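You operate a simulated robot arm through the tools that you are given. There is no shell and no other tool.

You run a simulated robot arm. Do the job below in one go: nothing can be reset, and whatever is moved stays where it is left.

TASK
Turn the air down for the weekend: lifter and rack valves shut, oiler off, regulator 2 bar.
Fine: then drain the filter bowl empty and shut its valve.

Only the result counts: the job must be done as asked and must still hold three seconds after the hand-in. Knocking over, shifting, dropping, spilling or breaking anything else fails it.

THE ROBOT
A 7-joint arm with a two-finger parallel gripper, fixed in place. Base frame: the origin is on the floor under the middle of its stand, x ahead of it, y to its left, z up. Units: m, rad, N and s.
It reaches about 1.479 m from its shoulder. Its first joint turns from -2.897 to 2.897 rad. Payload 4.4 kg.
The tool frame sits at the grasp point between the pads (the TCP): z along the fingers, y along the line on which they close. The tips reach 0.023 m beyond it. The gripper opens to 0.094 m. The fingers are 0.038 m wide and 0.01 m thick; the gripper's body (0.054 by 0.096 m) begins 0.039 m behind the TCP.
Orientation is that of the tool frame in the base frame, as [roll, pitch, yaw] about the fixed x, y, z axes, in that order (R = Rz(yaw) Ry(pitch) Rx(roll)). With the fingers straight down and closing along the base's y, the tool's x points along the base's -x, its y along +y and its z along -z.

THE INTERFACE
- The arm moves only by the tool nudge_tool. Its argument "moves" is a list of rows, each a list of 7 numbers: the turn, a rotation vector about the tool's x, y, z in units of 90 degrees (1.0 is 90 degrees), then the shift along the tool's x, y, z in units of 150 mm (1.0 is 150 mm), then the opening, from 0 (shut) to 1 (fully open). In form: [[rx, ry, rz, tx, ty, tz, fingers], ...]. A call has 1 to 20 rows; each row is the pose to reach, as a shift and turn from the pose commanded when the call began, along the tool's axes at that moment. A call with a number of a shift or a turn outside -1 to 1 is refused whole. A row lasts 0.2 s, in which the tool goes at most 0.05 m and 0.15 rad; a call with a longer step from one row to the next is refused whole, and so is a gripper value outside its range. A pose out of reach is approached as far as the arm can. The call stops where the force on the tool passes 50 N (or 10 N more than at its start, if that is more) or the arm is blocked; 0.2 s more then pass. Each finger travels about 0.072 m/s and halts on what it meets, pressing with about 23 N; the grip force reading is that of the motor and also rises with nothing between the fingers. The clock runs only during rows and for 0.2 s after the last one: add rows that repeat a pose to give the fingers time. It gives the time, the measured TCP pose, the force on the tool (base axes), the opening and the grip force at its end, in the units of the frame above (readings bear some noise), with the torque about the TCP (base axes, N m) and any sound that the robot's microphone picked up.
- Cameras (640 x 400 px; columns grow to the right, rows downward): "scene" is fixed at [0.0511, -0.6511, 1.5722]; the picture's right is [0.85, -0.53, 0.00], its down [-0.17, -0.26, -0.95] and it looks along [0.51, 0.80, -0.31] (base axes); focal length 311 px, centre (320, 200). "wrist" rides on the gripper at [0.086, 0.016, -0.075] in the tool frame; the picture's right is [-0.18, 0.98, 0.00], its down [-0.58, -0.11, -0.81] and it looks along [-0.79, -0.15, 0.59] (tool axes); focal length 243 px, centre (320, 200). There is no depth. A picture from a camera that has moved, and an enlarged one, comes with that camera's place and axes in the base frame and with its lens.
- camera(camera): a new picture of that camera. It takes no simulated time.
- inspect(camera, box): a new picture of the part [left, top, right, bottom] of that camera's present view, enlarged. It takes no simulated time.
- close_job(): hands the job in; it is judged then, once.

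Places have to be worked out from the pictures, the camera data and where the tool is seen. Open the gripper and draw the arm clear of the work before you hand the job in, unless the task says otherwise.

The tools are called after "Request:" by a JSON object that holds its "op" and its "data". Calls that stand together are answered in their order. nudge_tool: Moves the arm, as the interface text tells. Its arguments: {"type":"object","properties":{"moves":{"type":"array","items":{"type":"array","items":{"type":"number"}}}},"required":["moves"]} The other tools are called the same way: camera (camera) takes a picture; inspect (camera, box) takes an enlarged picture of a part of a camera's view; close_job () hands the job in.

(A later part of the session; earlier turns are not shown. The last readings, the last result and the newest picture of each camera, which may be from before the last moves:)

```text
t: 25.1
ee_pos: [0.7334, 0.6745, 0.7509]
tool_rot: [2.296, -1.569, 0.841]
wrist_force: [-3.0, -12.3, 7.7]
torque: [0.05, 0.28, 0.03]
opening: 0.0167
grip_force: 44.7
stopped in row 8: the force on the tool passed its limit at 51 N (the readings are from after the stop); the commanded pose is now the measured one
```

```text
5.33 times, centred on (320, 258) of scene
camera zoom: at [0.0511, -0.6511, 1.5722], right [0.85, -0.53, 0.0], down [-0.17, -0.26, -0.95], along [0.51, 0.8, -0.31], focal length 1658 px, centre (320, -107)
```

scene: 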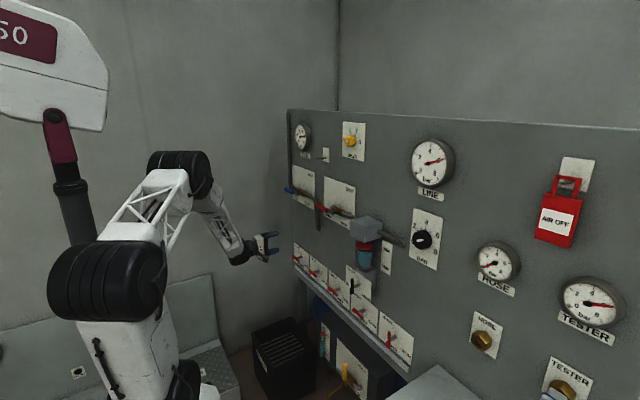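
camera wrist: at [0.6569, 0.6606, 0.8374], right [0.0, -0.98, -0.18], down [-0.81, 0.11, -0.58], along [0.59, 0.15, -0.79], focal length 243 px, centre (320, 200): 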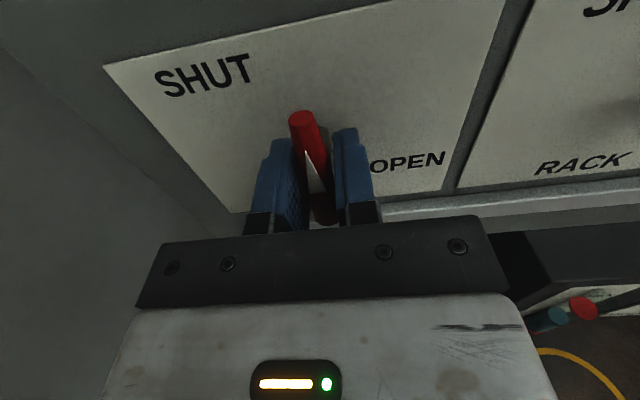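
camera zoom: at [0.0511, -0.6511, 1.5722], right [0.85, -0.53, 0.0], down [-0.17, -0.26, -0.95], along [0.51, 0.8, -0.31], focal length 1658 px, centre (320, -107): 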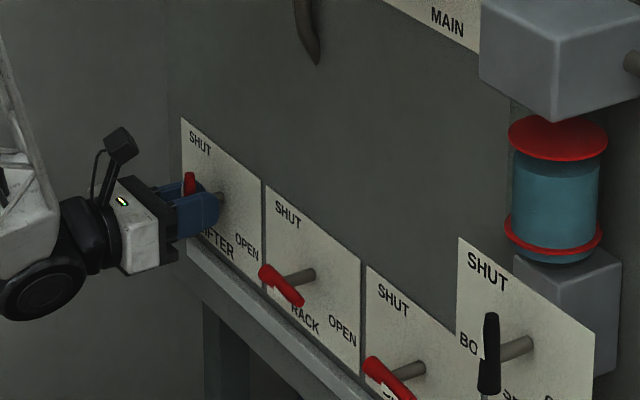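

The lever is now vertical with the pointer toward SHUT. I open the fingers and retreat straight back.

Request:
{"op": "nudge_tool", "data": {"moves": [[0, 0, 0, 0, 0, 0, 0.3], [0, 0, 0, 0, 0, 0, 0.6], [0, 0, 0, 0, 0, -0.01, 0.7], [0, 0, 0, 0, 0, -0.2, 0.7], [0, 0, 0, 0, 0, -0.45, 0.7], [0, 0, 0, 0, 0, -0.7, 0.7], [0, 0, 0, 0, 0, -0.7, 0.7]]}}

Request:
{"op": "camera", "data": {"camera": "wrist"}}

Request:
{"op": "inspect", "data": {"camera": "scene", "box": [260, 220, 380, 295]}}

```text
t: 26.7
ee_pos: [0.626, 0.6758, 0.7519]
tool_rot: [2.224, -1.567, 0.914]
wrist_force: [-0.1, -0.3, 0.1]
torque: [-0.01, 0.0, 0.01]
opening: 0.0659
grip_force: 0.1
```

```text
taken
camera wrist: at [0.5505, 0.6614, 0.8381], right [0.0, -0.98, -0.18], down [-0.81, 0.11, -0.58], along [0.59, 0.15, -0.79], focal length 243 px, centre (320, 200)
```

wrist: 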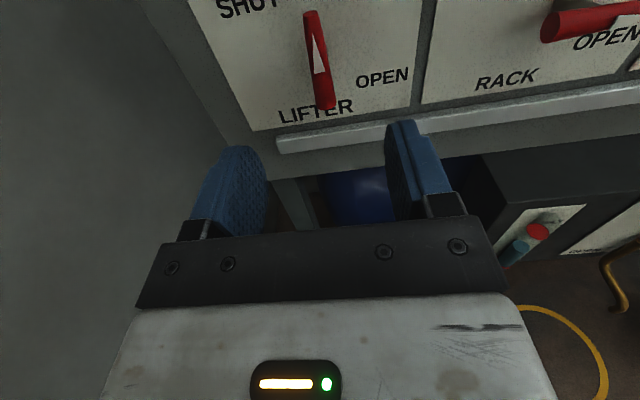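

```text
5.33 times, centred on (320, 258) of scene
camera zoom: at [0.0511, -0.6511, 1.5722], right [0.85, -0.53, 0.0], down [-0.17, -0.26, -0.95], along [0.51, 0.8, -0.31], focal length 1658 px, centre (320, -107)
```

zoom: 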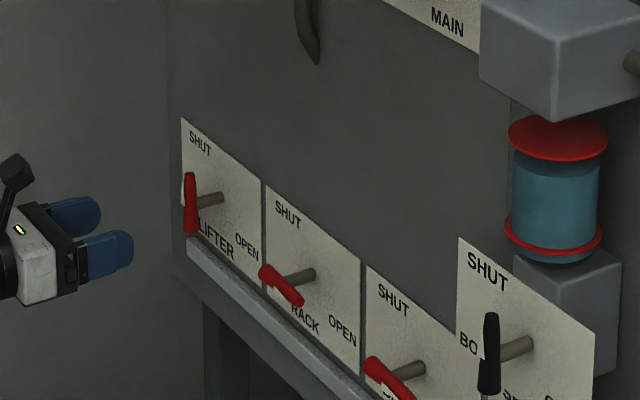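

LIFTER is vertical at SHUT (y≈0.677 shaft). Now I roll back +90° and shift right toward RACK (y≈0.502).

Request:
{"op": "nudge_tool", "data": {"moves": [[0, 0, 0.083, 0, 0.083, 0, 0.7], [0, 0, 0.167, 0, 0.167, 0, 0.7], [0, 0, 0.25, 0, 0.25, 0, 0.7], [0, 0, 0.333, 0, 0.333, 0, 0.7], [0, 0, 0.417, 0, 0.417, 0, 0.7], [0, 0, 0.5, 0, 0.5, 0, 0.7], [0, 0, 0.583, 0, 0.583, 0, 0.7], [0, 0, 0.667, 0, 0.667, 0, 0.7], [0, 0, 0.75, 0, 0.75, 0, 0.7], [0, 0, 0.833, 0, 0.833, 0, 0.7], [0, 0, 0.917, 0, 0.917, 0, 0.7], [0, 0, 1.0, 0, 1.0, 0, 0.7], [0, 0, 1.0, 0, 1.0, 0, 0.7]]}}

Request:
{"op": "camera", "data": {"camera": "wrist"}}

```text
t: 29.5
ee_pos: [0.6271, 0.5252, 0.7517]
tool_rot: [-1.572, 0.001, -1.575]
wrist_force: [1.5, -0.4, -0.3]
torque: [-0.03, 0.01, -0.01]
opening: 0.0658
grip_force: 0.2
```

```text
taken
camera wrist: at [0.551, 0.4409, 0.7349], right [0.0, 0.18, -0.98], down [-0.8, 0.58, 0.11], along [0.59, 0.79, 0.15], focal length 243 px, centre (320, 200)
```

wrist: 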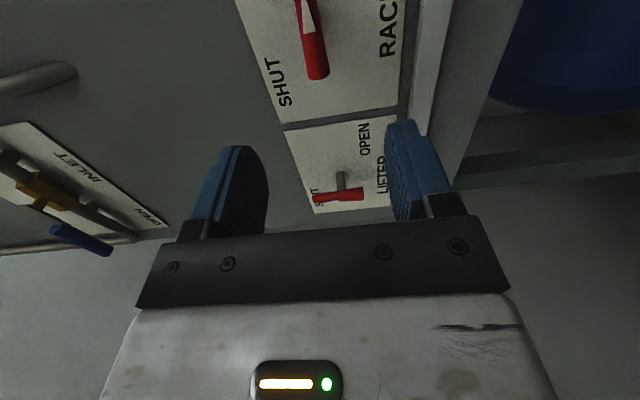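

RACK lever centre works out at y≈0.502. I shift right 23 mm and advance to x≈0.731 with fingers straddling it.

Request:
{"op": "nudge_tool", "data": {"moves": [[0, 0, 0, 0.155, -0.007, 0.05, 0.7], [0, 0, 0, 0.155, -0.007, 0.2, 0.7], [0, 0, 0, 0.155, -0.007, 0.35, 0.7], [0, 0, 0, 0.155, -0.007, 0.48, 0.7], [0, 0, 0, 0.155, -0.007, 0.58, 0.7], [0, 0, 0, 0.155, -0.007, 0.69, 0.7], [0, 0, 0, 0.155, -0.007, 0.69, 0.7]]}}

Request:
{"op": "camera", "data": {"camera": "wrist"}}

Request:
{"op": "inspect", "data": {"camera": "scene", "box": [260, 220, 380, 295]}}

```text
t: 31.1
ee_pos: [0.7309, 0.5021, 0.7518]
tool_rot: [-1.573, -0.002, -1.575]
wrist_force: [0.2, 0.6, 1.1]
torque: [0.0, -0.01, -0.04]
opening: 0.066
grip_force: 0.1
```

```text
taken
camera wrist: at [0.6547, 0.4176, 0.7356], right [0.0, 0.18, -0.98], down [-0.8, 0.58, 0.11], along [0.59, 0.79, 0.15], focal length 243 px, centre (320, 200)
```

wrist: 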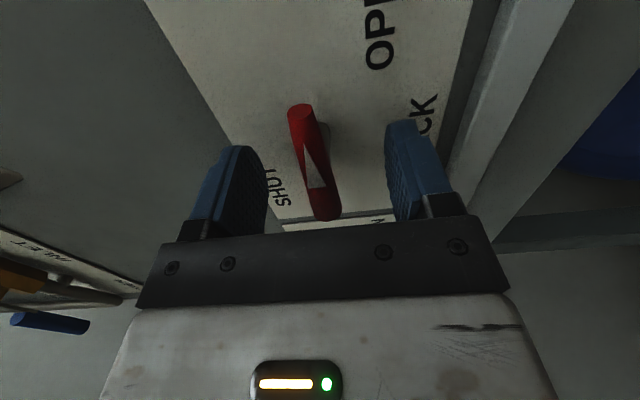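

```text
5.33 times, centred on (320, 258) of scene
camera zoom: at [0.0511, -0.6511, 1.5722], right [0.85, -0.53, 0.0], down [-0.17, -0.26, -0.95], along [0.51, 0.8, -0.31], focal length 1658 px, centre (320, -107)
```

zoom: 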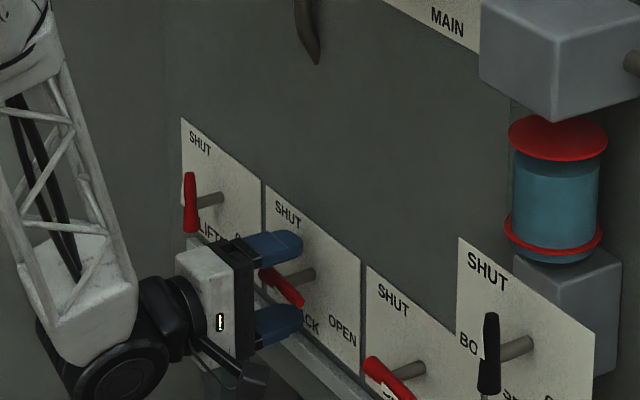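

RACK bar is between the pads. I close on it and turn 90° counter-clockwise in one call.

Request:
{"op": "nudge_tool", "data": {"moves": [[0, 0, 0, 0, 0, 0, 0.4], [0, 0, 0, 0, 0, 0, 0.1], [0, 0, 0, 0, 0, 0, 0], [0, 0, 0, 0, 0, 0, 0], [0, 0, 0, 0, 0, 0, 0], [0, 0, -0.083, 0, 0, 0, 0], [0, 0, -0.167, 0, 0, 0, 0], [0, 0, -0.25, 0, 0, 0, 0], [0, 0, -0.333, 0, 0, 0, 0], [0, 0, -0.417, 0, 0, 0, 0], [0, 0, -0.5, 0, 0, 0, 0], [0, 0, -0.583, 0, 0, 0, 0], [0, 0, -0.667, 0, 0, 0, 0], [0, 0, -0.75, 0, 0, 0, 0], [0, 0, -0.833, 0, 0, 0, 0], [0, 0, -0.917, 0, 0, 0, 0], [0, 0, -1.0, 0, 0, 0, 0], [0, 0, -1.0, 0, 0, 0, 0]]}}

Request:
{"op": "camera", "data": {"camera": "wrist"}}

Request:
{"op": "inspect", "data": {"camera": "scene", "box": [260, 220, 380, 295]}}

```text
t: 34.6
ee_pos: [0.731, 0.5005, 0.7506]
tool_rot: [-1.611, -1.471, -1.539]
wrist_force: [2.1, -5.0, 0.2]
torque: [-0.04, -0.24, -0.09]
opening: 0.017
grip_force: 45.1
stopped in row 17: the force on the tool passed its limit at 52 N (the readings are from after the stop); the commanded pose is now the measured one
```

```text
taken
camera wrist: at [0.6545, 0.4774, 0.8347], right [-0.01, -0.96, -0.28], down [-0.81, 0.17, -0.56], along [0.59, 0.22, -0.78], focal length 243 px, centre (320, 200)
```

wrist: 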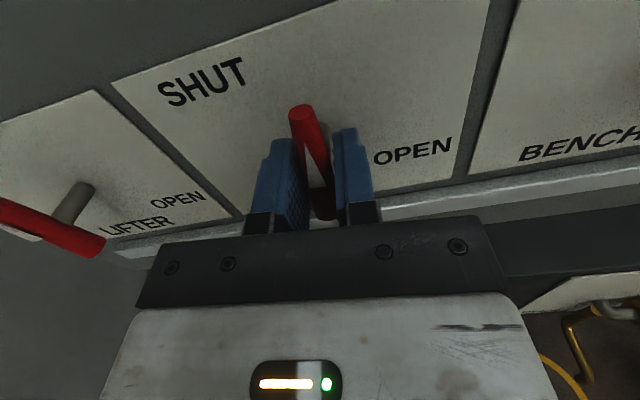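

```text
5.33 times, centred on (320, 258) of scene
camera zoom: at [0.0511, -0.6511, 1.5722], right [0.85, -0.53, 0.0], down [-0.17, -0.26, -0.95], along [0.51, 0.8, -0.31], focal length 1658 px, centre (320, -107)
```

zoom: 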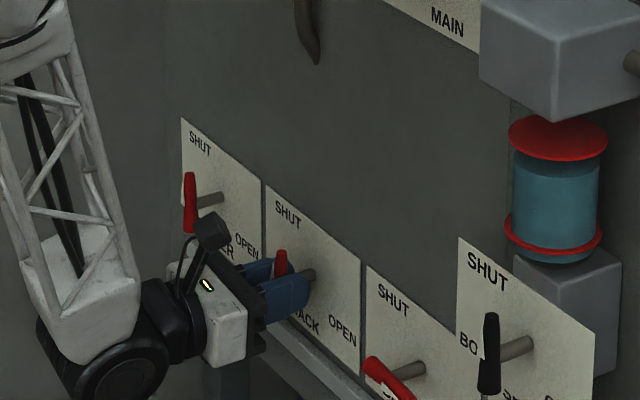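

The turn stopped at ~84° on side force. I finish the last ~6° with a 1.5 mm shift left to unload the shaft.

Request:
{"op": "nudge_tool", "data": {"moves": [[0, 0, 0, 0, -0.01, 0, 0], [0, 0, -0.03, 0, -0.01, 0, 0], [0, 0, -0.065, 0, -0.01, 0, 0], [0, 0, -0.065, 0, -0.01, 0, 0]]}}

Request:
{"op": "camera", "data": {"camera": "wrist"}}

```text
t: 35.6
ee_pos: [0.7304, 0.501, 0.7496]
tool_rot: [2.438, -1.567, 0.697]
wrist_force: [-5.3, -9.6, 8.7]
torque: [0.18, 0.06, -0.11]
opening: 0.0167
grip_force: 45.0
stopped in row 4: the force on the tool passed its limit at 52 N (the readings are from after the stop); the commanded pose is now the measured one
```

```text
taken
camera wrist: at [0.6546, 0.4862, 0.8368], right [-0.01, -0.98, -0.18], down [-0.81, 0.11, -0.58], along [0.59, 0.14, -0.8], focal length 243 px, centre (320, 200)
```

wrist: 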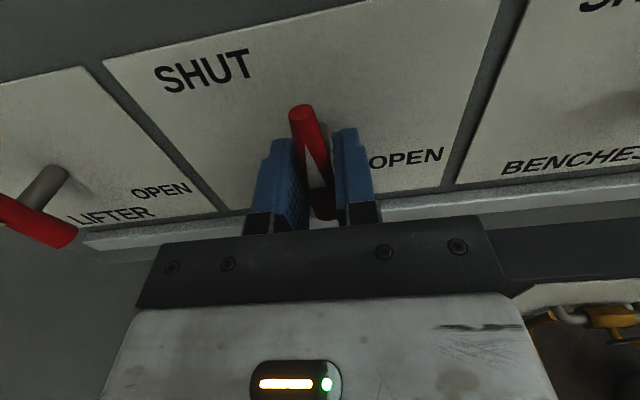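

Now at 90° against its stop. I open and retreat, then check both levers.

Request:
{"op": "nudge_tool", "data": {"moves": [[0, 0, 0, 0, 0, 0, 0.3], [0, 0, 0, 0, 0, 0, 0.6], [0, 0, 0, 0, 0, -0.01, 0.7], [0, 0, 0, 0, 0, -0.2, 0.7], [0, 0, 0, 0, 0, -0.45, 0.7], [0, 0, 0, 0, 0, -0.7, 0.7], [0, 0, 0, 0, 0, -0.9, 0.7], [0, 0, 0, 0, 0, -0.9, 0.7]]}}

Request:
{"op": "camera", "data": {"camera": "wrist"}}

Request:
{"op": "inspect", "data": {"camera": "scene", "box": [260, 220, 420, 320]}}

Request:
{"op": "camera", "data": {"camera": "scene"}}

```text
t: 37.4
ee_pos: [0.595, 0.5018, 0.7508]
tool_rot: [2.366, -1.564, 0.769]
wrist_force: [0.5, -0.3, -0.6]
torque: [-0.02, -0.03, 0.02]
opening: 0.0657
grip_force: 0.2
```

```text
taken
camera wrist: at [0.5203, 0.4883, 0.8375], right [-0.01, -0.98, -0.18], down [-0.81, 0.11, -0.58], along [0.59, 0.14, -0.8], focal length 243 px, centre (320, 200)
```

wrist: 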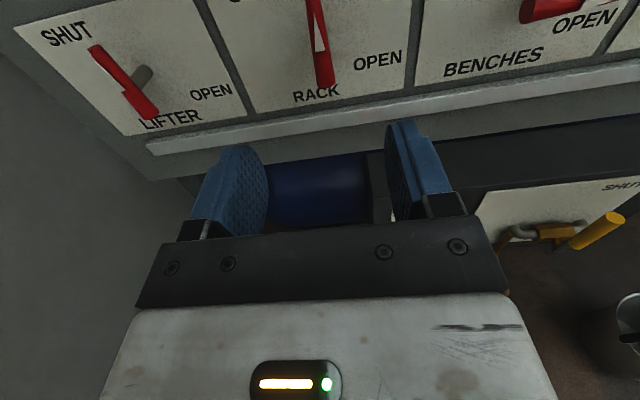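

```text
4.00 times, centred on (340, 270) of scene
camera zoom: at [0.0511, -0.6511, 1.5722], right [0.85, -0.53, 0.0], down [-0.17, -0.26, -0.95], along [0.51, 0.8, -0.31], focal length 1243 px, centre (240, -80)
```

zoom: 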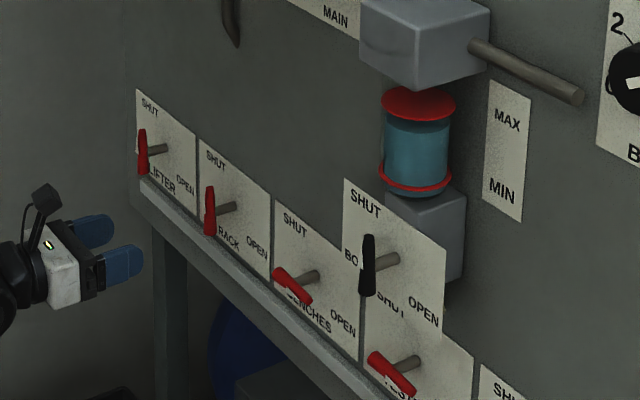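

```text
taken
```

scene: 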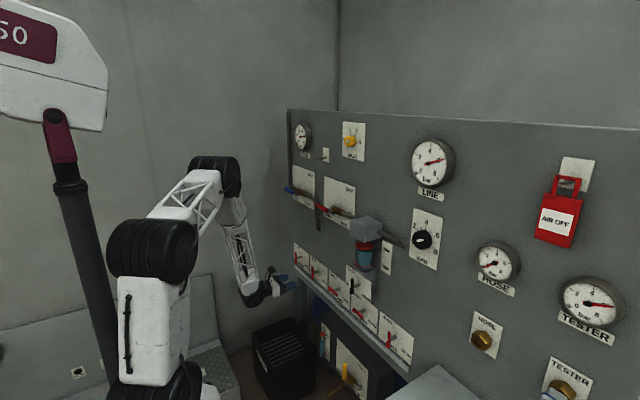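

Both LIFTER and RACK are at SHUT. A bucket on the floor shows at the lower right; before draining I need to know where the bowl spout discharges, so I move right and up to look down there.

Request:
{"op": "nudge_tool", "data": {"moves": [[0, 0, 0, 0.1, 0.2, -0.05, 0.7], [0, 0, 0, 0.2, 0.4, -0.1, 0.7], [0, 0, 0, 0.3, 0.6, -0.15, 0.7], [0, 0, 0, 0.4, 0.8, -0.2, 0.7], [0, 0, 0, 0.5, 1.0, -0.25, 0.7], [0, 0, 0, 0.5, 1.0, -0.25, 0.7]]}}

Request:
{"op": "camera", "data": {"camera": "wrist"}}

Request:
{"op": "inspect", "data": {"camera": "wrist", "box": [400, 150, 640, 300]}}

```text
t: 38.8
ee_pos: [0.5567, 0.3524, 0.8266]
tool_rot: [2.407, -1.566, 0.728]
wrist_force: [0.1, 0.4, -0.1]
torque: [0.0, 0.02, 0.03]
opening: 0.0658
grip_force: 0.0
```

```text
taken
camera wrist: at [0.4808, 0.3383, 0.9129], right [-0.01, -0.98, -0.18], down [-0.81, 0.11, -0.58], along [0.59, 0.14, -0.8], focal length 243 px, centre (320, 200)
```

wrist: 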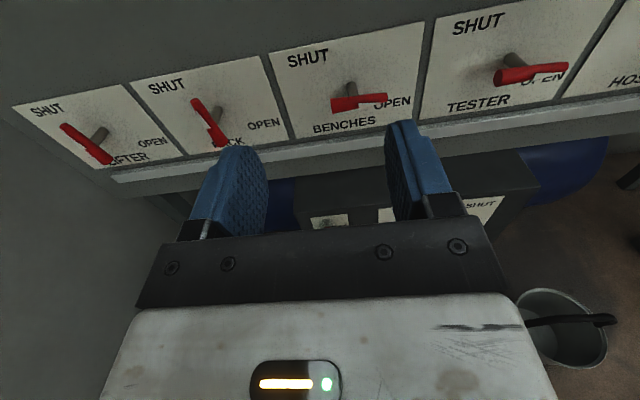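

```text
2.67 times, centred on (520, 225) of wrist
camera zoom: at [0.4808, 0.3383, 0.9129], right [-0.01, -0.98, -0.18], down [-0.81, 0.11, -0.58], along [0.59, 0.14, -0.8], focal length 647 px, centre (-213, 133)
```

zoom: 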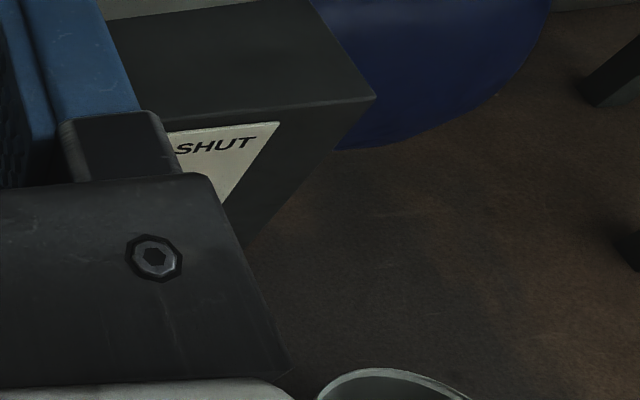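

There is a bucket standing to the right under the panel. I raise the arm and roll +90° so I can then tip the camera down to look at the floor and bucket.

Request:
{"op": "nudge_tool", "data": {"moves": [[0, 0, 0.083, 0.083, 0.05, -0.03, 0.7], [0, 0, 0.167, 0.167, 0.1, -0.06, 0.7], [0, 0, 0.25, 0.25, 0.15, -0.09, 0.7], [0, 0, 0.333, 0.333, 0.2, -0.12, 0.7], [0, 0, 0.417, 0.417, 0.25, -0.15, 0.7], [0, 0, 0.5, 0.5, 0.3, -0.18, 0.7], [0, 0, 0.583, 0.583, 0.35, -0.21, 0.7], [0, 0, 0.667, 0.667, 0.4, -0.24, 0.7], [0, 0, 0.75, 0.75, 0.45, -0.27, 0.7], [0, 0, 0.833, 0.833, 0.5, -0.3, 0.7], [0, 0, 0.917, 0.917, 0.55, -0.33, 0.7], [0, 0, 1.0, 1.0, 0.6, -0.36, 0.7], [0, 0, 1.0, 1.0, 0.6, -0.36, 0.7]]}}

Request:
{"op": "camera", "data": {"camera": "wrist"}}

```text
t: 41.6
ee_pos: [0.5023, 0.264, 0.9754]
tool_rot: [-1.575, -0.001, -1.578]
wrist_force: [0.6, -0.4, 0.5]
torque: [0.0, 0.01, 0.04]
opening: 0.0657
grip_force: 0.1
```

```text
taken
camera wrist: at [0.4265, 0.1789, 0.9606], right [0.0, 0.18, -0.98], down [-0.8, 0.59, 0.11], along [0.6, 0.79, 0.14], focal length 243 px, centre (320, 200)
```

wrist: 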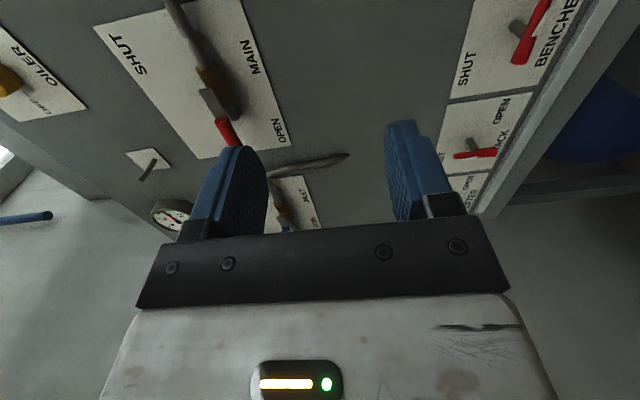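

I rotate to the fingers-down orientation, moving up/back/right, to look down at the floor below the bowl.

Request:
{"op": "nudge_tool", "data": {"moves": [[-0.0513, 0.0513, 0.0513, 0.053, -0.036, -0.036, 0.7], [-0.1026, 0.1026, 0.1026, 0.107, -0.071, -0.071, 0.7], [-0.154, 0.154, 0.154, 0.16, -0.107, -0.107, 0.7], [-0.2053, 0.2053, 0.2053, 0.213, -0.142, -0.142, 0.7], [-0.2566, 0.2566, 0.2566, 0.267, -0.178, -0.178, 0.7], [-0.3079, 0.3079, 0.3079, 0.32, -0.213, -0.213, 0.7], [-0.3592, 0.3592, 0.3592, 0.373, -0.249, -0.249, 0.7], [-0.4106, 0.4106, 0.4106, 0.427, -0.284, -0.284, 0.7], [-0.4619, 0.4619, 0.4619, 0.48, -0.32, -0.32, 0.7], [-0.5132, 0.5132, 0.5132, 0.533, -0.355, -0.355, 0.7], [-0.5645, 0.5645, 0.5645, 0.587, -0.391, -0.391, 0.7], [-0.6158, 0.6158, 0.6158, 0.64, -0.426, -0.426, 0.7], [-0.6672, 0.6672, 0.6672, 0.693, -0.462, -0.462, 0.7], [-0.7185, 0.7185, 0.7185, 0.747, -0.497, -0.497, 0.7], [-0.7698, 0.7698, 0.7698, 0.8, -0.533, -0.533, 0.7], [-0.7698, 0.7698, 0.7698, 0.8, -0.533, -0.533, 0.7]]}}

Request:
{"op": "camera", "data": {"camera": "wrist"}}

Request:
{"op": "inspect", "data": {"camera": "wrist", "box": [160, 0, 480, 200]}}

```text
t: 45.0
ee_pos: [0.421, 0.1442, 1.0575]
tool_rot: [-3.139, -0.005, 3.132]
wrist_force: [-1.1, 0.3, -1.1]
torque: [-0.01, 0.03, -0.02]
opening: 0.0658
grip_force: 0.1
```

```text
taken
camera wrist: at [0.3348, 0.1623, 1.132], right [0.19, 0.98, 0.0], down [0.58, -0.11, 0.8], along [0.79, -0.16, -0.59], focal length 243 px, centre (320, 200)
```

wrist: 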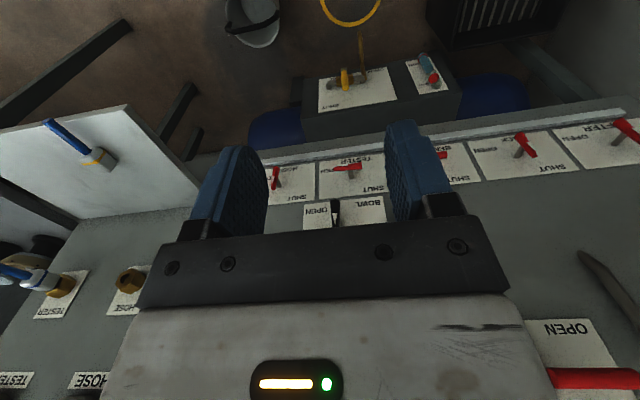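

```text
2.00 times, centred on (320, 100) of wrist
camera zoom: at [0.3348, 0.1623, 1.132], right [0.19, 0.98, 0.0], down [0.58, -0.11, 0.8], along [0.79, -0.16, -0.59], focal length 485 px, centre (320, 400)
```

zoom: 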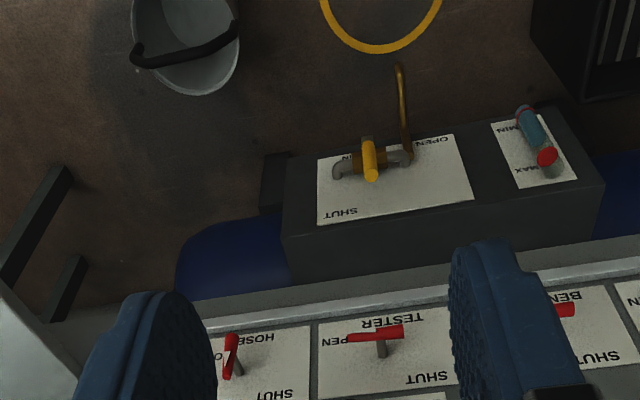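

The floor ring/bucket belong to the tank drain, not to the bowl. Next the regulator: its knob is at roughly (0.73, −0.09, 1.18); I swing the tool horizontal again and move in front of it.

Request:
{"op": "nudge_tool", "data": {"moves": [[0, -0.083, 0, -0.077, -0.083, -0.068, 0.9], [0, -0.167, 0, -0.154, -0.167, -0.136, 0.9], [0, -0.25, 0, -0.232, -0.25, -0.204, 0.9], [0, -0.333, 0, -0.309, -0.333, -0.272, 0.9], [0, -0.417, 0, -0.386, -0.417, -0.34, 0.9], [0, -0.5, 0, -0.463, -0.5, -0.408, 0.9], [0, -0.583, 0, -0.541, -0.583, -0.477, 0.9], [0, -0.667, 0, -0.618, -0.667, -0.545, 0.9], [0, -0.75, 0, -0.695, -0.75, -0.613, 0.9], [0, -0.833, 0, -0.772, -0.833, -0.681, 0.9], [0, -0.917, 0, -0.85, -0.917, -0.749, 0.9], [0, -1.0, 0, -0.927, -1.0, -0.817, 0.9], [0, -1.0, 0, -0.927, -1.0, -0.817, 0.9]]}}

Request:
{"op": "camera", "data": {"camera": "wrist"}}

Request:
{"op": "camera", "data": {"camera": "scene"}}

```text
t: 47.8
ee_pos: [0.5922, -0.0013, 1.1671]
tool_rot: [1.827, 1.381, 1.714]
wrist_force: [1.8, 1.5, 2.3]
torque: [0.03, 0.08, -0.11]
opening: 0.0843
grip_force: 0.0
out of reach, approached as far as the arm can: row 11, 12, 13
```

```text
taken
camera wrist: at [0.5158, 0.0411, 1.0895], right [0.12, 0.93, 0.36], down [-0.8, -0.13, 0.59], along [0.59, -0.36, 0.72], focal length 243 px, centre (320, 200)
```

wrist: 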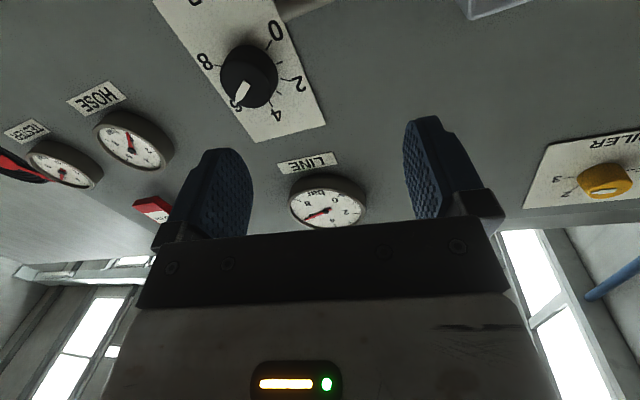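

```text
taken
```

scene: 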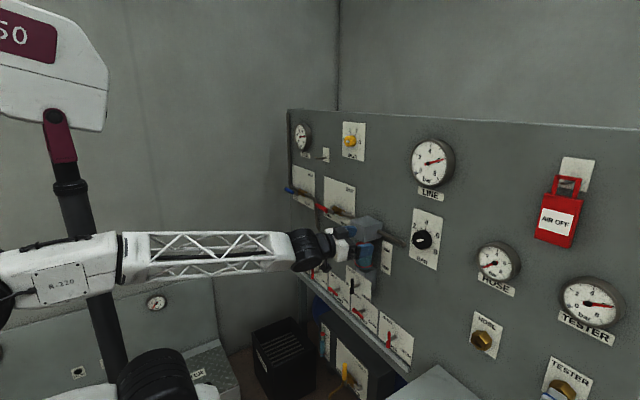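

That roll is at the wrist limit here too, but nothing touched. I roll the tool −90° (away from the limit) while moving to in front of the regulator knob.

Request:
{"op": "nudge_tool", "data": {"moves": [[-0.0028, -0.0056, -0.0819, -0.016, -0.046, 0.009, 0.9], [-0.0056, -0.0113, -0.1639, -0.033, -0.093, 0.019, 0.9], [-0.0085, -0.017, -0.2458, -0.049, -0.139, 0.028, 0.9], [-0.0113, -0.0226, -0.3277, -0.066, -0.186, 0.038, 0.9], [-0.0141, -0.0282, -0.4097, -0.082, -0.232, 0.047, 0.9], [-0.0169, -0.0339, -0.4916, -0.098, -0.279, 0.056, 0.9], [-0.0197, -0.0395, -0.5735, -0.115, -0.325, 0.066, 0.9], [-0.0225, -0.0452, -0.6555, -0.131, -0.371, 0.075, 0.9], [-0.0254, -0.0508, -0.7374, -0.148, -0.418, 0.085, 0.9], [-0.0282, -0.0565, -0.8193, -0.164, -0.464, 0.094, 0.9], [-0.031, -0.0622, -0.9013, -0.181, -0.511, 0.104, 0.9], [-0.0338, -0.0678, -0.9832, -0.197, -0.557, 0.113, 0.9], [-0.0338, -0.0678, -0.9832, -0.197, -0.557, 0.113, 0.9]]}}

Request:
{"op": "camera", "data": {"camera": "wrist"}}

```text
t: 50.6
ee_pos: [0.6017, 0.0117, 1.2036]
tool_rot: [-1.649, 0.013, -1.595]
wrist_force: [0.0, -0.2, -0.3]
torque: [0.0, 0.03, 0.01]
opening: 0.085
grip_force: 0.0
out of reach, approached as far as the arm can: row 1, 2, 3, 4, 5, 6, 7, 8, 9, 10, 11, 12, 13
```

```text
taken
camera wrist: at [0.522, -0.0713, 1.1925], right [-0.07, 0.2, -0.98], down [-0.78, 0.6, 0.18], along [0.62, 0.78, 0.11], focal length 243 px, centre (320, 200)
```

wrist: 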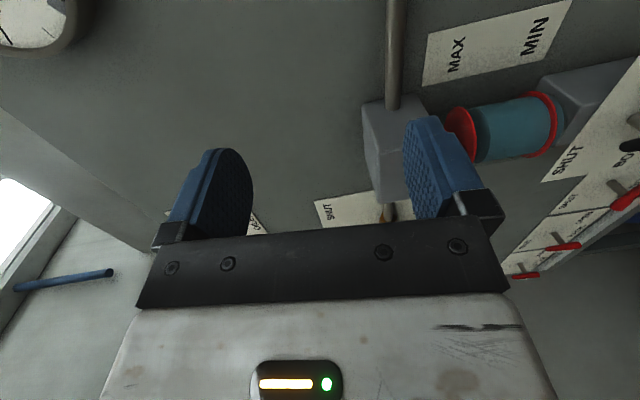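

The arm stops short of y=−0.09 in this configuration though the roll is achieved. I look at the arm's posture to understand which joint limits it.

Request:
{"op": "camera", "data": {"camera": "scene"}}

Request:
{"op": "inspect", "data": {"camera": "scene", "box": [0, 60, 420, 322]}}

```text
taken
```

scene: 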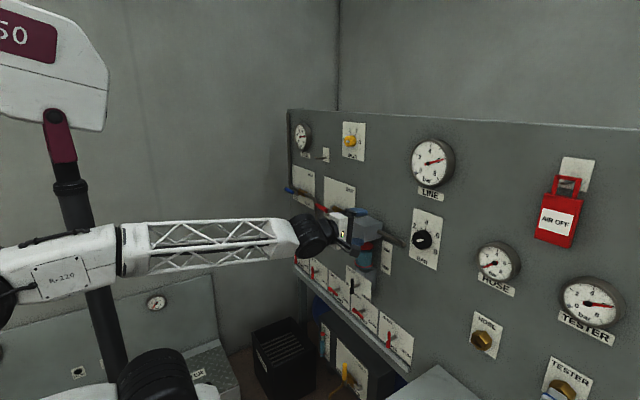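

```text
1.52 times, centred on (210, 191) of scene
camera zoom: at [0.0511, -0.6511, 1.5722], right [0.85, -0.53, 0.0], down [-0.17, -0.26, -0.95], along [0.51, 0.8, -0.31], focal length 474 px, centre (488, 214)
```

zoom: 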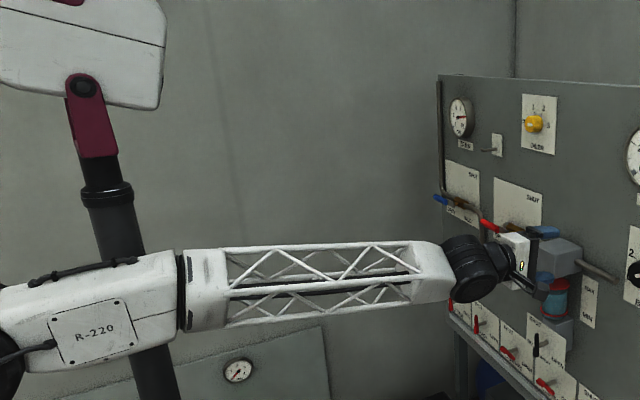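

The forearm is almost collinear with the hand (elbow back and low), probably near a wrist singularity. I test a small move to the right to see whether it is now free.

Request:
{"op": "nudge_tool", "data": {"moves": [[0, 0, 0, 0.13, 0, 0, 0.9], [0, 0, 0, 0.267, 0, 0, 0.9], [0, 0, 0, 0.267, 0, 0, 0.9]]}}

```text
t: 51.4
ee_pos: [0.5998, 0.0186, 1.2293]
tool_rot: [-1.564, 0.022, -1.575]
wrist_force: [-0.2, 0.1, 0.1]
torque: [0.03, 0.0, 0.0]
opening: 0.0848
grip_force: 0.0
out of reach, approached as far as the arm can: row 1, 2, 3
```

The hand is limited in this elbow-out posture. I go back toward the left/lower area where the arm had a healthy (elbow-up) posture, and then approach the regulator from there keeping the tool horizontal.

Request:
{"op": "nudge_tool", "data": {"moves": [[0, 0, 0, -0.2, 0.17, -0.07, 0.9], [0, 0, 0, -0.4, 0.34, -0.14, 0.9], [0, 0, 0, -0.6, 0.51, -0.21, 0.9], [0, 0, 0, -0.8, 0.68, -0.28, 0.9], [0, 0, 0, -1.0, 0.85, -0.35, 0.9], [0, 0, 0, -1.0, 1.0, -0.35, 0.9], [0, 0, 0, -1.0, 1.0, -0.35, 0.9]]}}

Request:
{"op": "camera", "data": {"camera": "scene"}}

```text
t: 53.0
ee_pos: [0.5461, 0.173, 1.0852]
tool_rot: [-1.565, 0.021, -1.576]
wrist_force: [0.5, -0.5, -0.2]
torque: [-0.01, -0.02, 0.01]
opening: 0.0846
grip_force: 0.0
```

```text
taken
```

scene: 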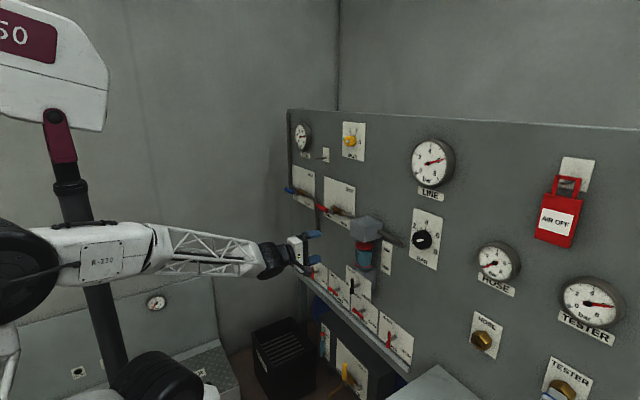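

The posture here is fine (no limit flagged). I roll a further −90° (camera on top) at this spot before trying to go right again in small steps.

Request:
{"op": "nudge_tool", "data": {"moves": [[0, 0, -0.083, 0, 0, 0, 0.9], [0, 0, -0.167, 0, 0, 0, 0.9], [0, 0, -0.25, 0, 0, 0, 0.9], [0, 0, -0.333, 0, 0, 0, 0.9], [0, 0, -0.417, 0, 0, 0, 0.9], [0, 0, -0.5, 0, 0, 0, 0.9], [0, 0, -0.583, 0, 0, 0, 0.9], [0, 0, -0.667, 0, 0, 0, 0.9], [0, 0, -0.75, 0, 0, 0, 0.9], [0, 0, -0.833, 0, 0, 0, 0.9], [0, 0, -0.917, 0, 0, 0, 0.9], [0, 0, -1.0, 0, 0, 0, 0.9], [0, 0, -1.0, 0, 0, 0, 0.9]]}}

Request:
{"op": "camera", "data": {"camera": "scene"}}

Request:
{"op": "camera", "data": {"camera": "wrist"}}

```text
t: 55.8
ee_pos: [0.547, 0.1731, 1.0859]
tool_rot: [-1.258, -1.55, -1.887]
wrist_force: [0.8, 0.0, 1.0]
torque: [-0.02, -0.02, 0.0]
opening: 0.0848
grip_force: 0.1
```

```text
taken
```

scene: 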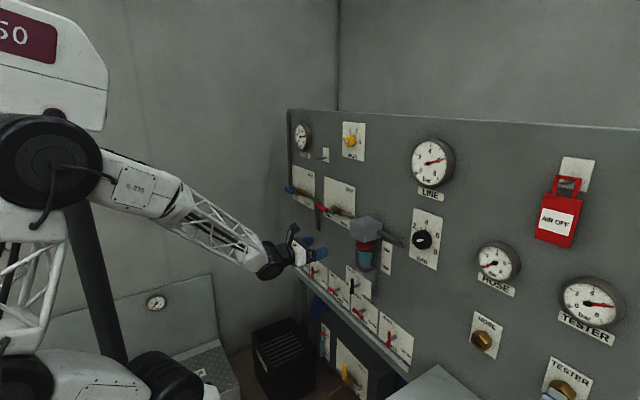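

```text
taken
camera wrist: at [0.4706, 0.1575, 1.171], right [0.0, -0.98, -0.2], down [-0.8, 0.12, -0.58], along [0.6, 0.16, -0.79], focal length 243 px, centre (320, 200)
```

wrist: 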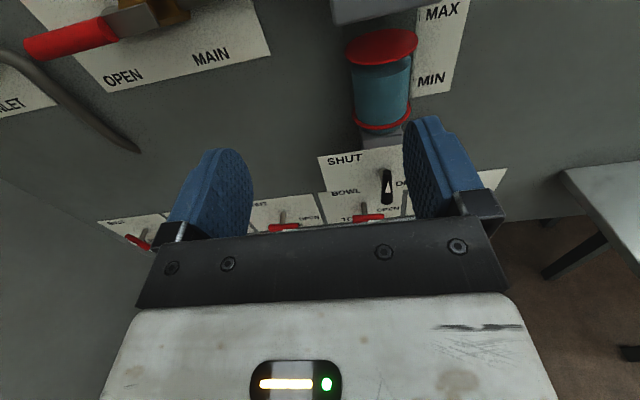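

The elbow has come up and the posture is healthy now. I move right with this roll, staying at x≈0.55, clear of the filter head.

Request:
{"op": "nudge_tool", "data": {"moves": [[0, 0, 0, 0.08, 0.18, 0, 0.9], [0, 0, 0, 0.16, 0.36, 0, 0.9], [0, 0, 0, 0.24, 0.54, 0, 0.9], [0, 0, 0, 0.32, 0.72, 0, 0.9], [0, 0, 0, 0.4, 0.9, 0, 0.9], [0, 0, 0, 0.4, 0.9, 0, 0.9]]}}

Request:
{"op": "camera", "data": {"camera": "wrist"}}

```text
t: 57.4
ee_pos: [0.5771, 0.0413, 1.0381]
tool_rot: [-3.139, -1.39, -0.005]
wrist_force: [-0.8, -0.6, 0.2]
torque: [0.02, 0.05, -0.01]
opening: 0.0845
grip_force: 0.1
stopped in row 6: the arm was blocked; the commanded pose is now the measured one
```

```text
taken
camera wrist: at [0.5191, 0.0261, 1.1379], right [-0.04, -0.98, -0.18], down [-0.9, 0.11, -0.43], along [0.44, 0.15, -0.89], focal length 243 px, centre (320, 200)
```

wrist: 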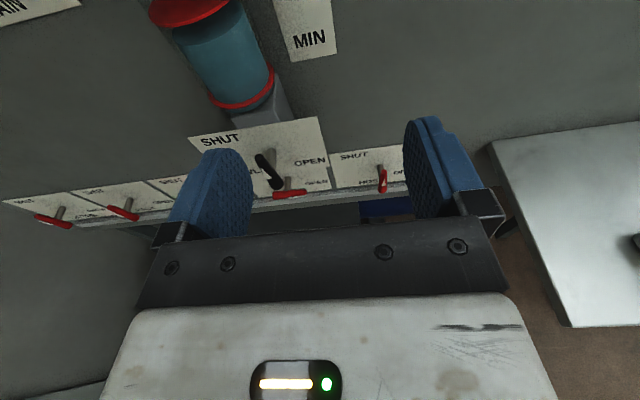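

The arm reports being blocked, with the tool lower than commanded; I check the scene for what the arm or elbow is touching.

Request:
{"op": "camera", "data": {"camera": "scene"}}

Request:
{"op": "inspect", "data": {"camera": "scene", "box": [0, 0, 320, 200]}}

Request:
{"op": "inspect", "data": {"camera": "scene", "box": [0, 200, 320, 400]}}

```text
taken
```

scene: 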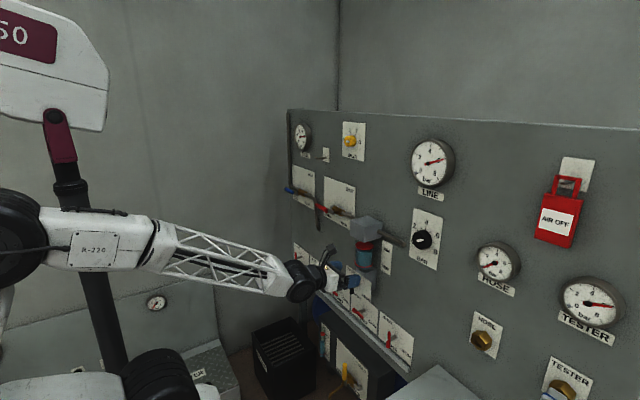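

```text
2.00 times, centred on (160, 100) of scene
camera zoom: at [0.0511, -0.6511, 1.5722], right [0.85, -0.53, 0.0], down [-0.17, -0.26, -0.95], along [0.51, 0.8, -0.31], focal length 622 px, centre (640, 400)
```

zoom: 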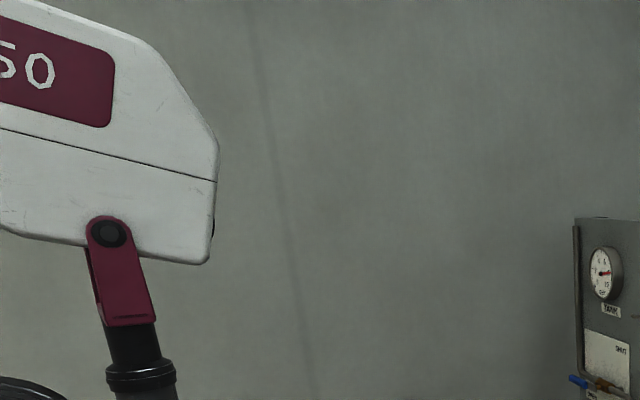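

```text
2.00 times, centred on (160, 300) of scene
camera zoom: at [0.0511, -0.6511, 1.5722], right [0.85, -0.53, 0.0], down [-0.17, -0.26, -0.95], along [0.51, 0.8, -0.31], focal length 622 px, centre (640, 0)
```

zoom: 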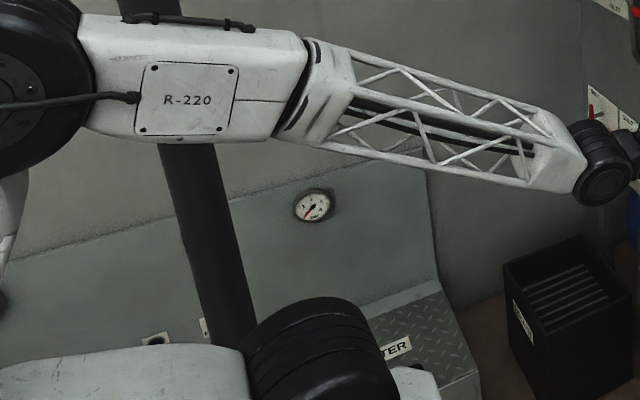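

Nothing is visibly touched; it seems the elbow was re-posturing quickly and lagged. I gently level the tool and raise it a little, in slow steps.

Request:
{"op": "nudge_tool", "data": {"moves": [[0, 0.02, 0, 0.05, 0, -0.01, 0.9], [0, 0.04, 0, 0.1, 0, -0.02, 0.9], [0, 0.06, 0, 0.15, 0, -0.03, 0.9], [0, 0.08, 0, 0.2, 0, -0.04, 0.9], [0, 0.1, 0, 0.25, 0, -0.05, 0.9], [0, 0.115, 0, 0.3, 0, -0.055, 0.9], [0, 0.115, 0, 0.3, 0, -0.055, 0.9], [0, 0.115, 0, 0.3, 0, -0.055, 0.9]]}}

Request:
{"op": "camera", "data": {"camera": "scene"}}

```text
t: 59.2
ee_pos: [0.5778, 0.0406, 1.0854]
tool_rot: [0.517, -1.571, 2.617]
wrist_force: [0.4, 1.5, 0.1]
torque: [-0.01, 0.01, -0.01]
opening: 0.0845
grip_force: 0.0
```

```text
taken
```

scene: 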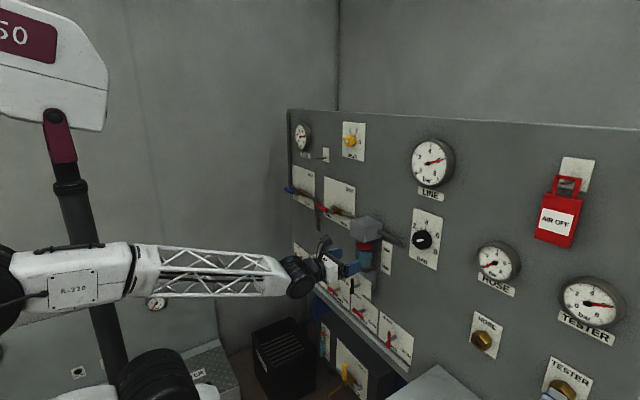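

Level at (0.578, 0.041, 1.085) without limits. I continue right slowly.

Request:
{"op": "nudge_tool", "data": {"moves": [[0, 0, 0, 0, 0.07, 0, 0.9], [0, 0, 0, 0, 0.14, 0, 0.9], [0, 0, 0, 0, 0.21, 0, 0.9], [0, 0, 0, 0, 0.28, 0, 0.9], [0, 0, 0, 0, 0.35, 0, 0.9], [0, 0, 0, 0, 0.35, 0, 0.9], [0, 0, 0, 0, 0.35, 0, 0.9]]}}

Request:
{"op": "camera", "data": {"camera": "scene"}}

```text
t: 60.8
ee_pos: [0.5727, 0.0237, 1.0924]
tool_rot: [-3.093, -1.564, -0.074]
wrist_force: [-0.3, 0.3, 0.0]
torque: [-0.04, 0.0, 0.03]
opening: 0.0844
grip_force: 0.1
out of reach, approached as far as the arm can: row 1, 2, 3, 4, 5, 6, 7
```

```text
taken
```

scene: 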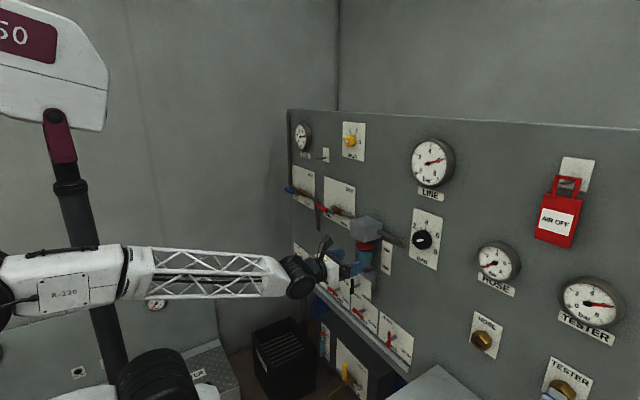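

This looks like the inner workspace boundary (wrist too close to the base when the tool is level and x≈0.57), so I move outward (+x) as well as right, keeping clear of the filter head at y>0.08.

Request:
{"op": "nudge_tool", "data": {"moves": [[0, 0, 0, 0.06, 0.05, 0.07, 0.9], [0, 0, 0, 0.13, 0.1, 0.14, 0.9], [0, 0, 0, 0.2, 0.15, 0.21, 0.9], [0, 0, 0, 0.27, 0.2, 0.28, 0.9], [0, 0, 0, 0.33, 0.25, 0.34, 0.9], [0, 0, 0, 0.4, 0.3, 0.4, 0.9], [0, 0, 0, 0.4, 0.3, 0.4, 0.9]]}}

Request:
{"op": "camera", "data": {"camera": "wrist"}}

Request:
{"op": "camera", "data": {"camera": "scene"}}

```text
t: 62.4
ee_pos: [0.5906, 0.0217, 1.1657]
tool_rot: [-2.981, -1.567, -0.175]
wrist_force: [-0.3, -0.1, 0.8]
torque: [0.0, 0.0, 0.01]
opening: 0.0848
grip_force: 0.0
out of reach, approached as far as the arm can: row 1, 2, 3, 4, 5, 6, 7
```

```text
taken
camera wrist: at [0.5151, 0.0072, 1.2515], right [-0.02, -0.98, -0.18], down [-0.81, 0.12, -0.58], along [0.59, 0.14, -0.79], focal length 243 px, centre (320, 200)
```

wrist: 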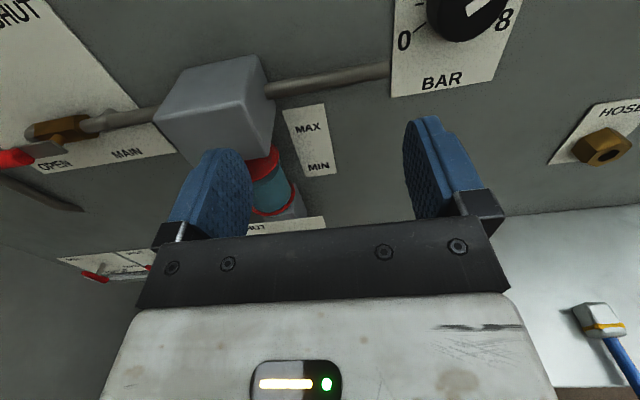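

```text
taken
```

scene: 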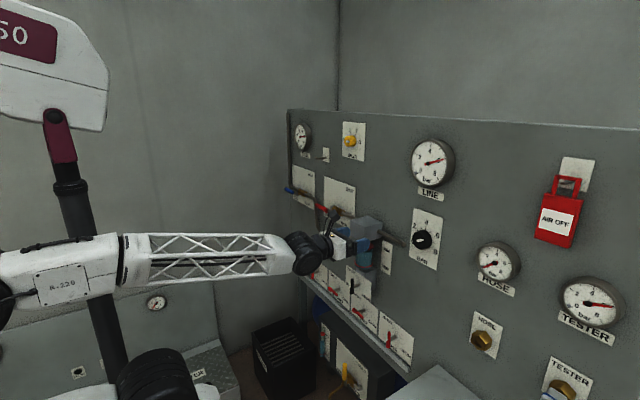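

Right-hand motion is still blocked, so it is a joint limit of this folded posture. I go up and pitch the tool downward (toward the start-like posture with the arm stretched up) to re-posture the arm.

Request:
{"op": "nudge_tool", "data": {"moves": [[0, 0, 0, 0.12, -0.05, 0, 0.9], [0, 0, 0, 0.24, -0.1, 0, 0.9], [0, -0.08, 0, 0.36, -0.15, 0, 0.9], [0, -0.16, 0, 0.48, -0.2, 0, 0.9], [0, -0.24, 0, 0.6, -0.25, 0, 0.9], [0, -0.32, 0, 0.7, -0.3, 0, 0.9], [0, -0.4, 0, 0.8, -0.3, 0, 0.9], [0, -0.48, 0, 0.9, -0.3, 0, 0.9], [0, -0.56, 0, 1.0, -0.3, 0, 0.9], [0, -0.64, 0, 1.0, -0.3, 0, 0.9], [0, -0.72, 0, 1.0, -0.3, 0, 0.9], [0, -0.8, 0, 1.0, -0.3, 0, 0.9], [0, -0.88, 0, 1.0, -0.3, 0, 0.9], [0, -0.96, 0, 1.0, -0.3, 0, 0.9], [0, -1.0, 0, 1.0, -0.3, 0, 0.9], [0, -1.0, 0, 1.0, -0.3, 0, 0.9]]}}

Request:
{"op": "camera", "data": {"camera": "scene"}}

```text
t: 65.8
ee_pos: [0.592, 0.0668, 1.3153]
tool_rot: [3.137, -0.002, -0.011]
wrist_force: [-0.3, 0.4, -0.3]
torque: [0.05, 0.02, 0.03]
opening: 0.0846
grip_force: 0.0
out of reach, approached as far as the arm can: row 6, 7
```

```text
taken
```

scene: 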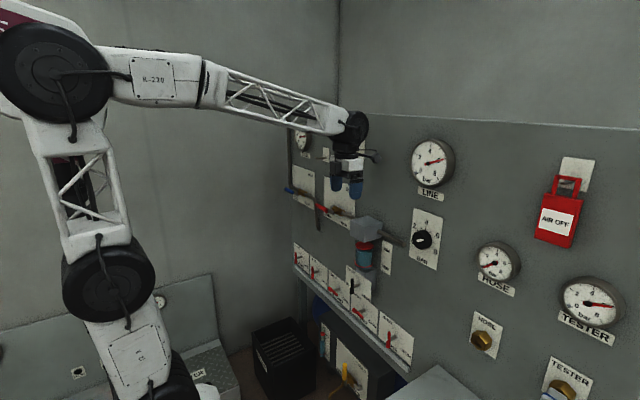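

The arm is back in a start-like, healthy posture with tool down. I shift right to y≈−0.085 in this posture.

Request:
{"op": "nudge_tool", "data": {"moves": [[0, 0, 0, -0.05, 0.2, 0, 0.9], [0, 0, 0, -0.1, 0.4, 0, 0.9], [0, 0, 0, -0.15, 0.6, 0, 0.9], [0, 0, 0, -0.2, 0.8, 0, 0.9], [0, 0, 0, -0.2, 1.0, 0, 0.9], [0, 0, 0, -0.2, 1.0, 0, 0.9]]}}

Request:
{"op": "camera", "data": {"camera": "scene"}}

```text
t: 67.2
ee_pos: [0.5658, 0.014, 1.278]
tool_rot: [3.097, -0.004, -0.078]
wrist_force: [1.7, -0.6, -3.1]
torque: [0.08, 0.15, -0.01]
opening: 0.0847
grip_force: 0.0
out of reach, approached as far as the arm can: row 1, 2, 3, 4, 5, 6
```

```text
taken
```

scene: 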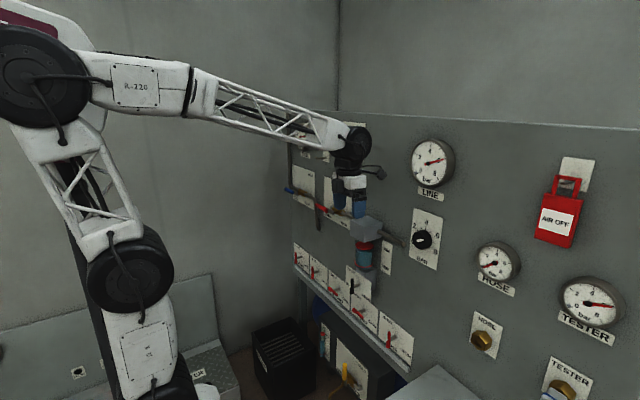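

Every attempt stops with the wrist at azimuth ≈2.6°, so joint 1 is at its end stop: the wrist itself cannot go further right, but the hand can be yawed to the right to reach the regulator knob. I first bring the tool level again at a reachable spot (0.60, 0.07, 1.31).

Request:
{"op": "nudge_tool", "data": {"moves": [[0.005, 0.083, -0.001, 0.014, -0.034, -0.018, 0.9], [0.01, 0.166, -0.003, 0.028, -0.068, -0.036, 0.9], [0.015, 0.25, -0.004, 0.042, -0.101, -0.055, 0.9], [0.02, 0.333, -0.006, 0.056, -0.135, -0.073, 0.9], [0.026, 0.416, -0.007, 0.07, -0.169, -0.091, 0.9], [0.031, 0.499, -0.008, 0.085, -0.203, -0.109, 0.9], [0.036, 0.582, -0.01, 0.099, -0.236, -0.127, 0.9], [0.041, 0.665, -0.011, 0.113, -0.27, -0.145, 0.9], [0.046, 0.749, -0.013, 0.127, -0.304, -0.164, 0.9], [0.051, 0.832, -0.014, 0.141, -0.338, -0.182, 0.9], [0.056, 0.915, -0.015, 0.155, -0.371, -0.2, 0.9], [0.0614, 0.998, -0.0167, 0.169, -0.405, -0.218, 0.9], [0.0614, 0.998, -0.0167, 0.169, -0.405, -0.218, 0.9]]}}

Request:
{"op": "camera", "data": {"camera": "scene"}}

Request:
{"op": "camera", "data": {"camera": "wrist"}}

```text
t: 69.9
ee_pos: [0.7021, 0.0912, 1.1858]
tool_rot: [2.967, -1.325, 0.168]
wrist_force: [1.0, -0.1, 7.0]
torque: [0.28, -0.17, -0.02]
opening: 0.0846
grip_force: 0.4
stopped in row 13: the force on the tool passed its limit at 950 N (the readings are from after the stop); the commanded pose is now the measured one
```

```text
taken
```

scene: 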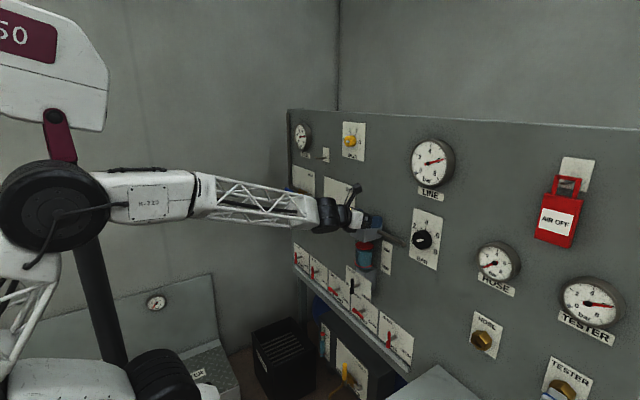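

```text
taken
camera wrist: at [0.6504, 0.0814, 1.2881], right [-0.04, -0.99, -0.14], down [-0.92, 0.09, -0.38], along [0.38, 0.11, -0.92], focal length 243 px, centre (320, 200)
```

wrist: 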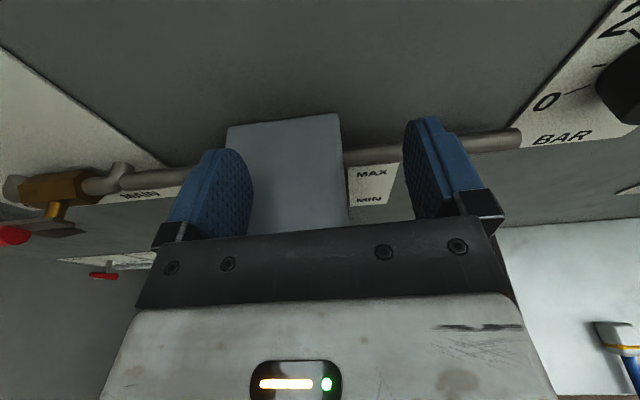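

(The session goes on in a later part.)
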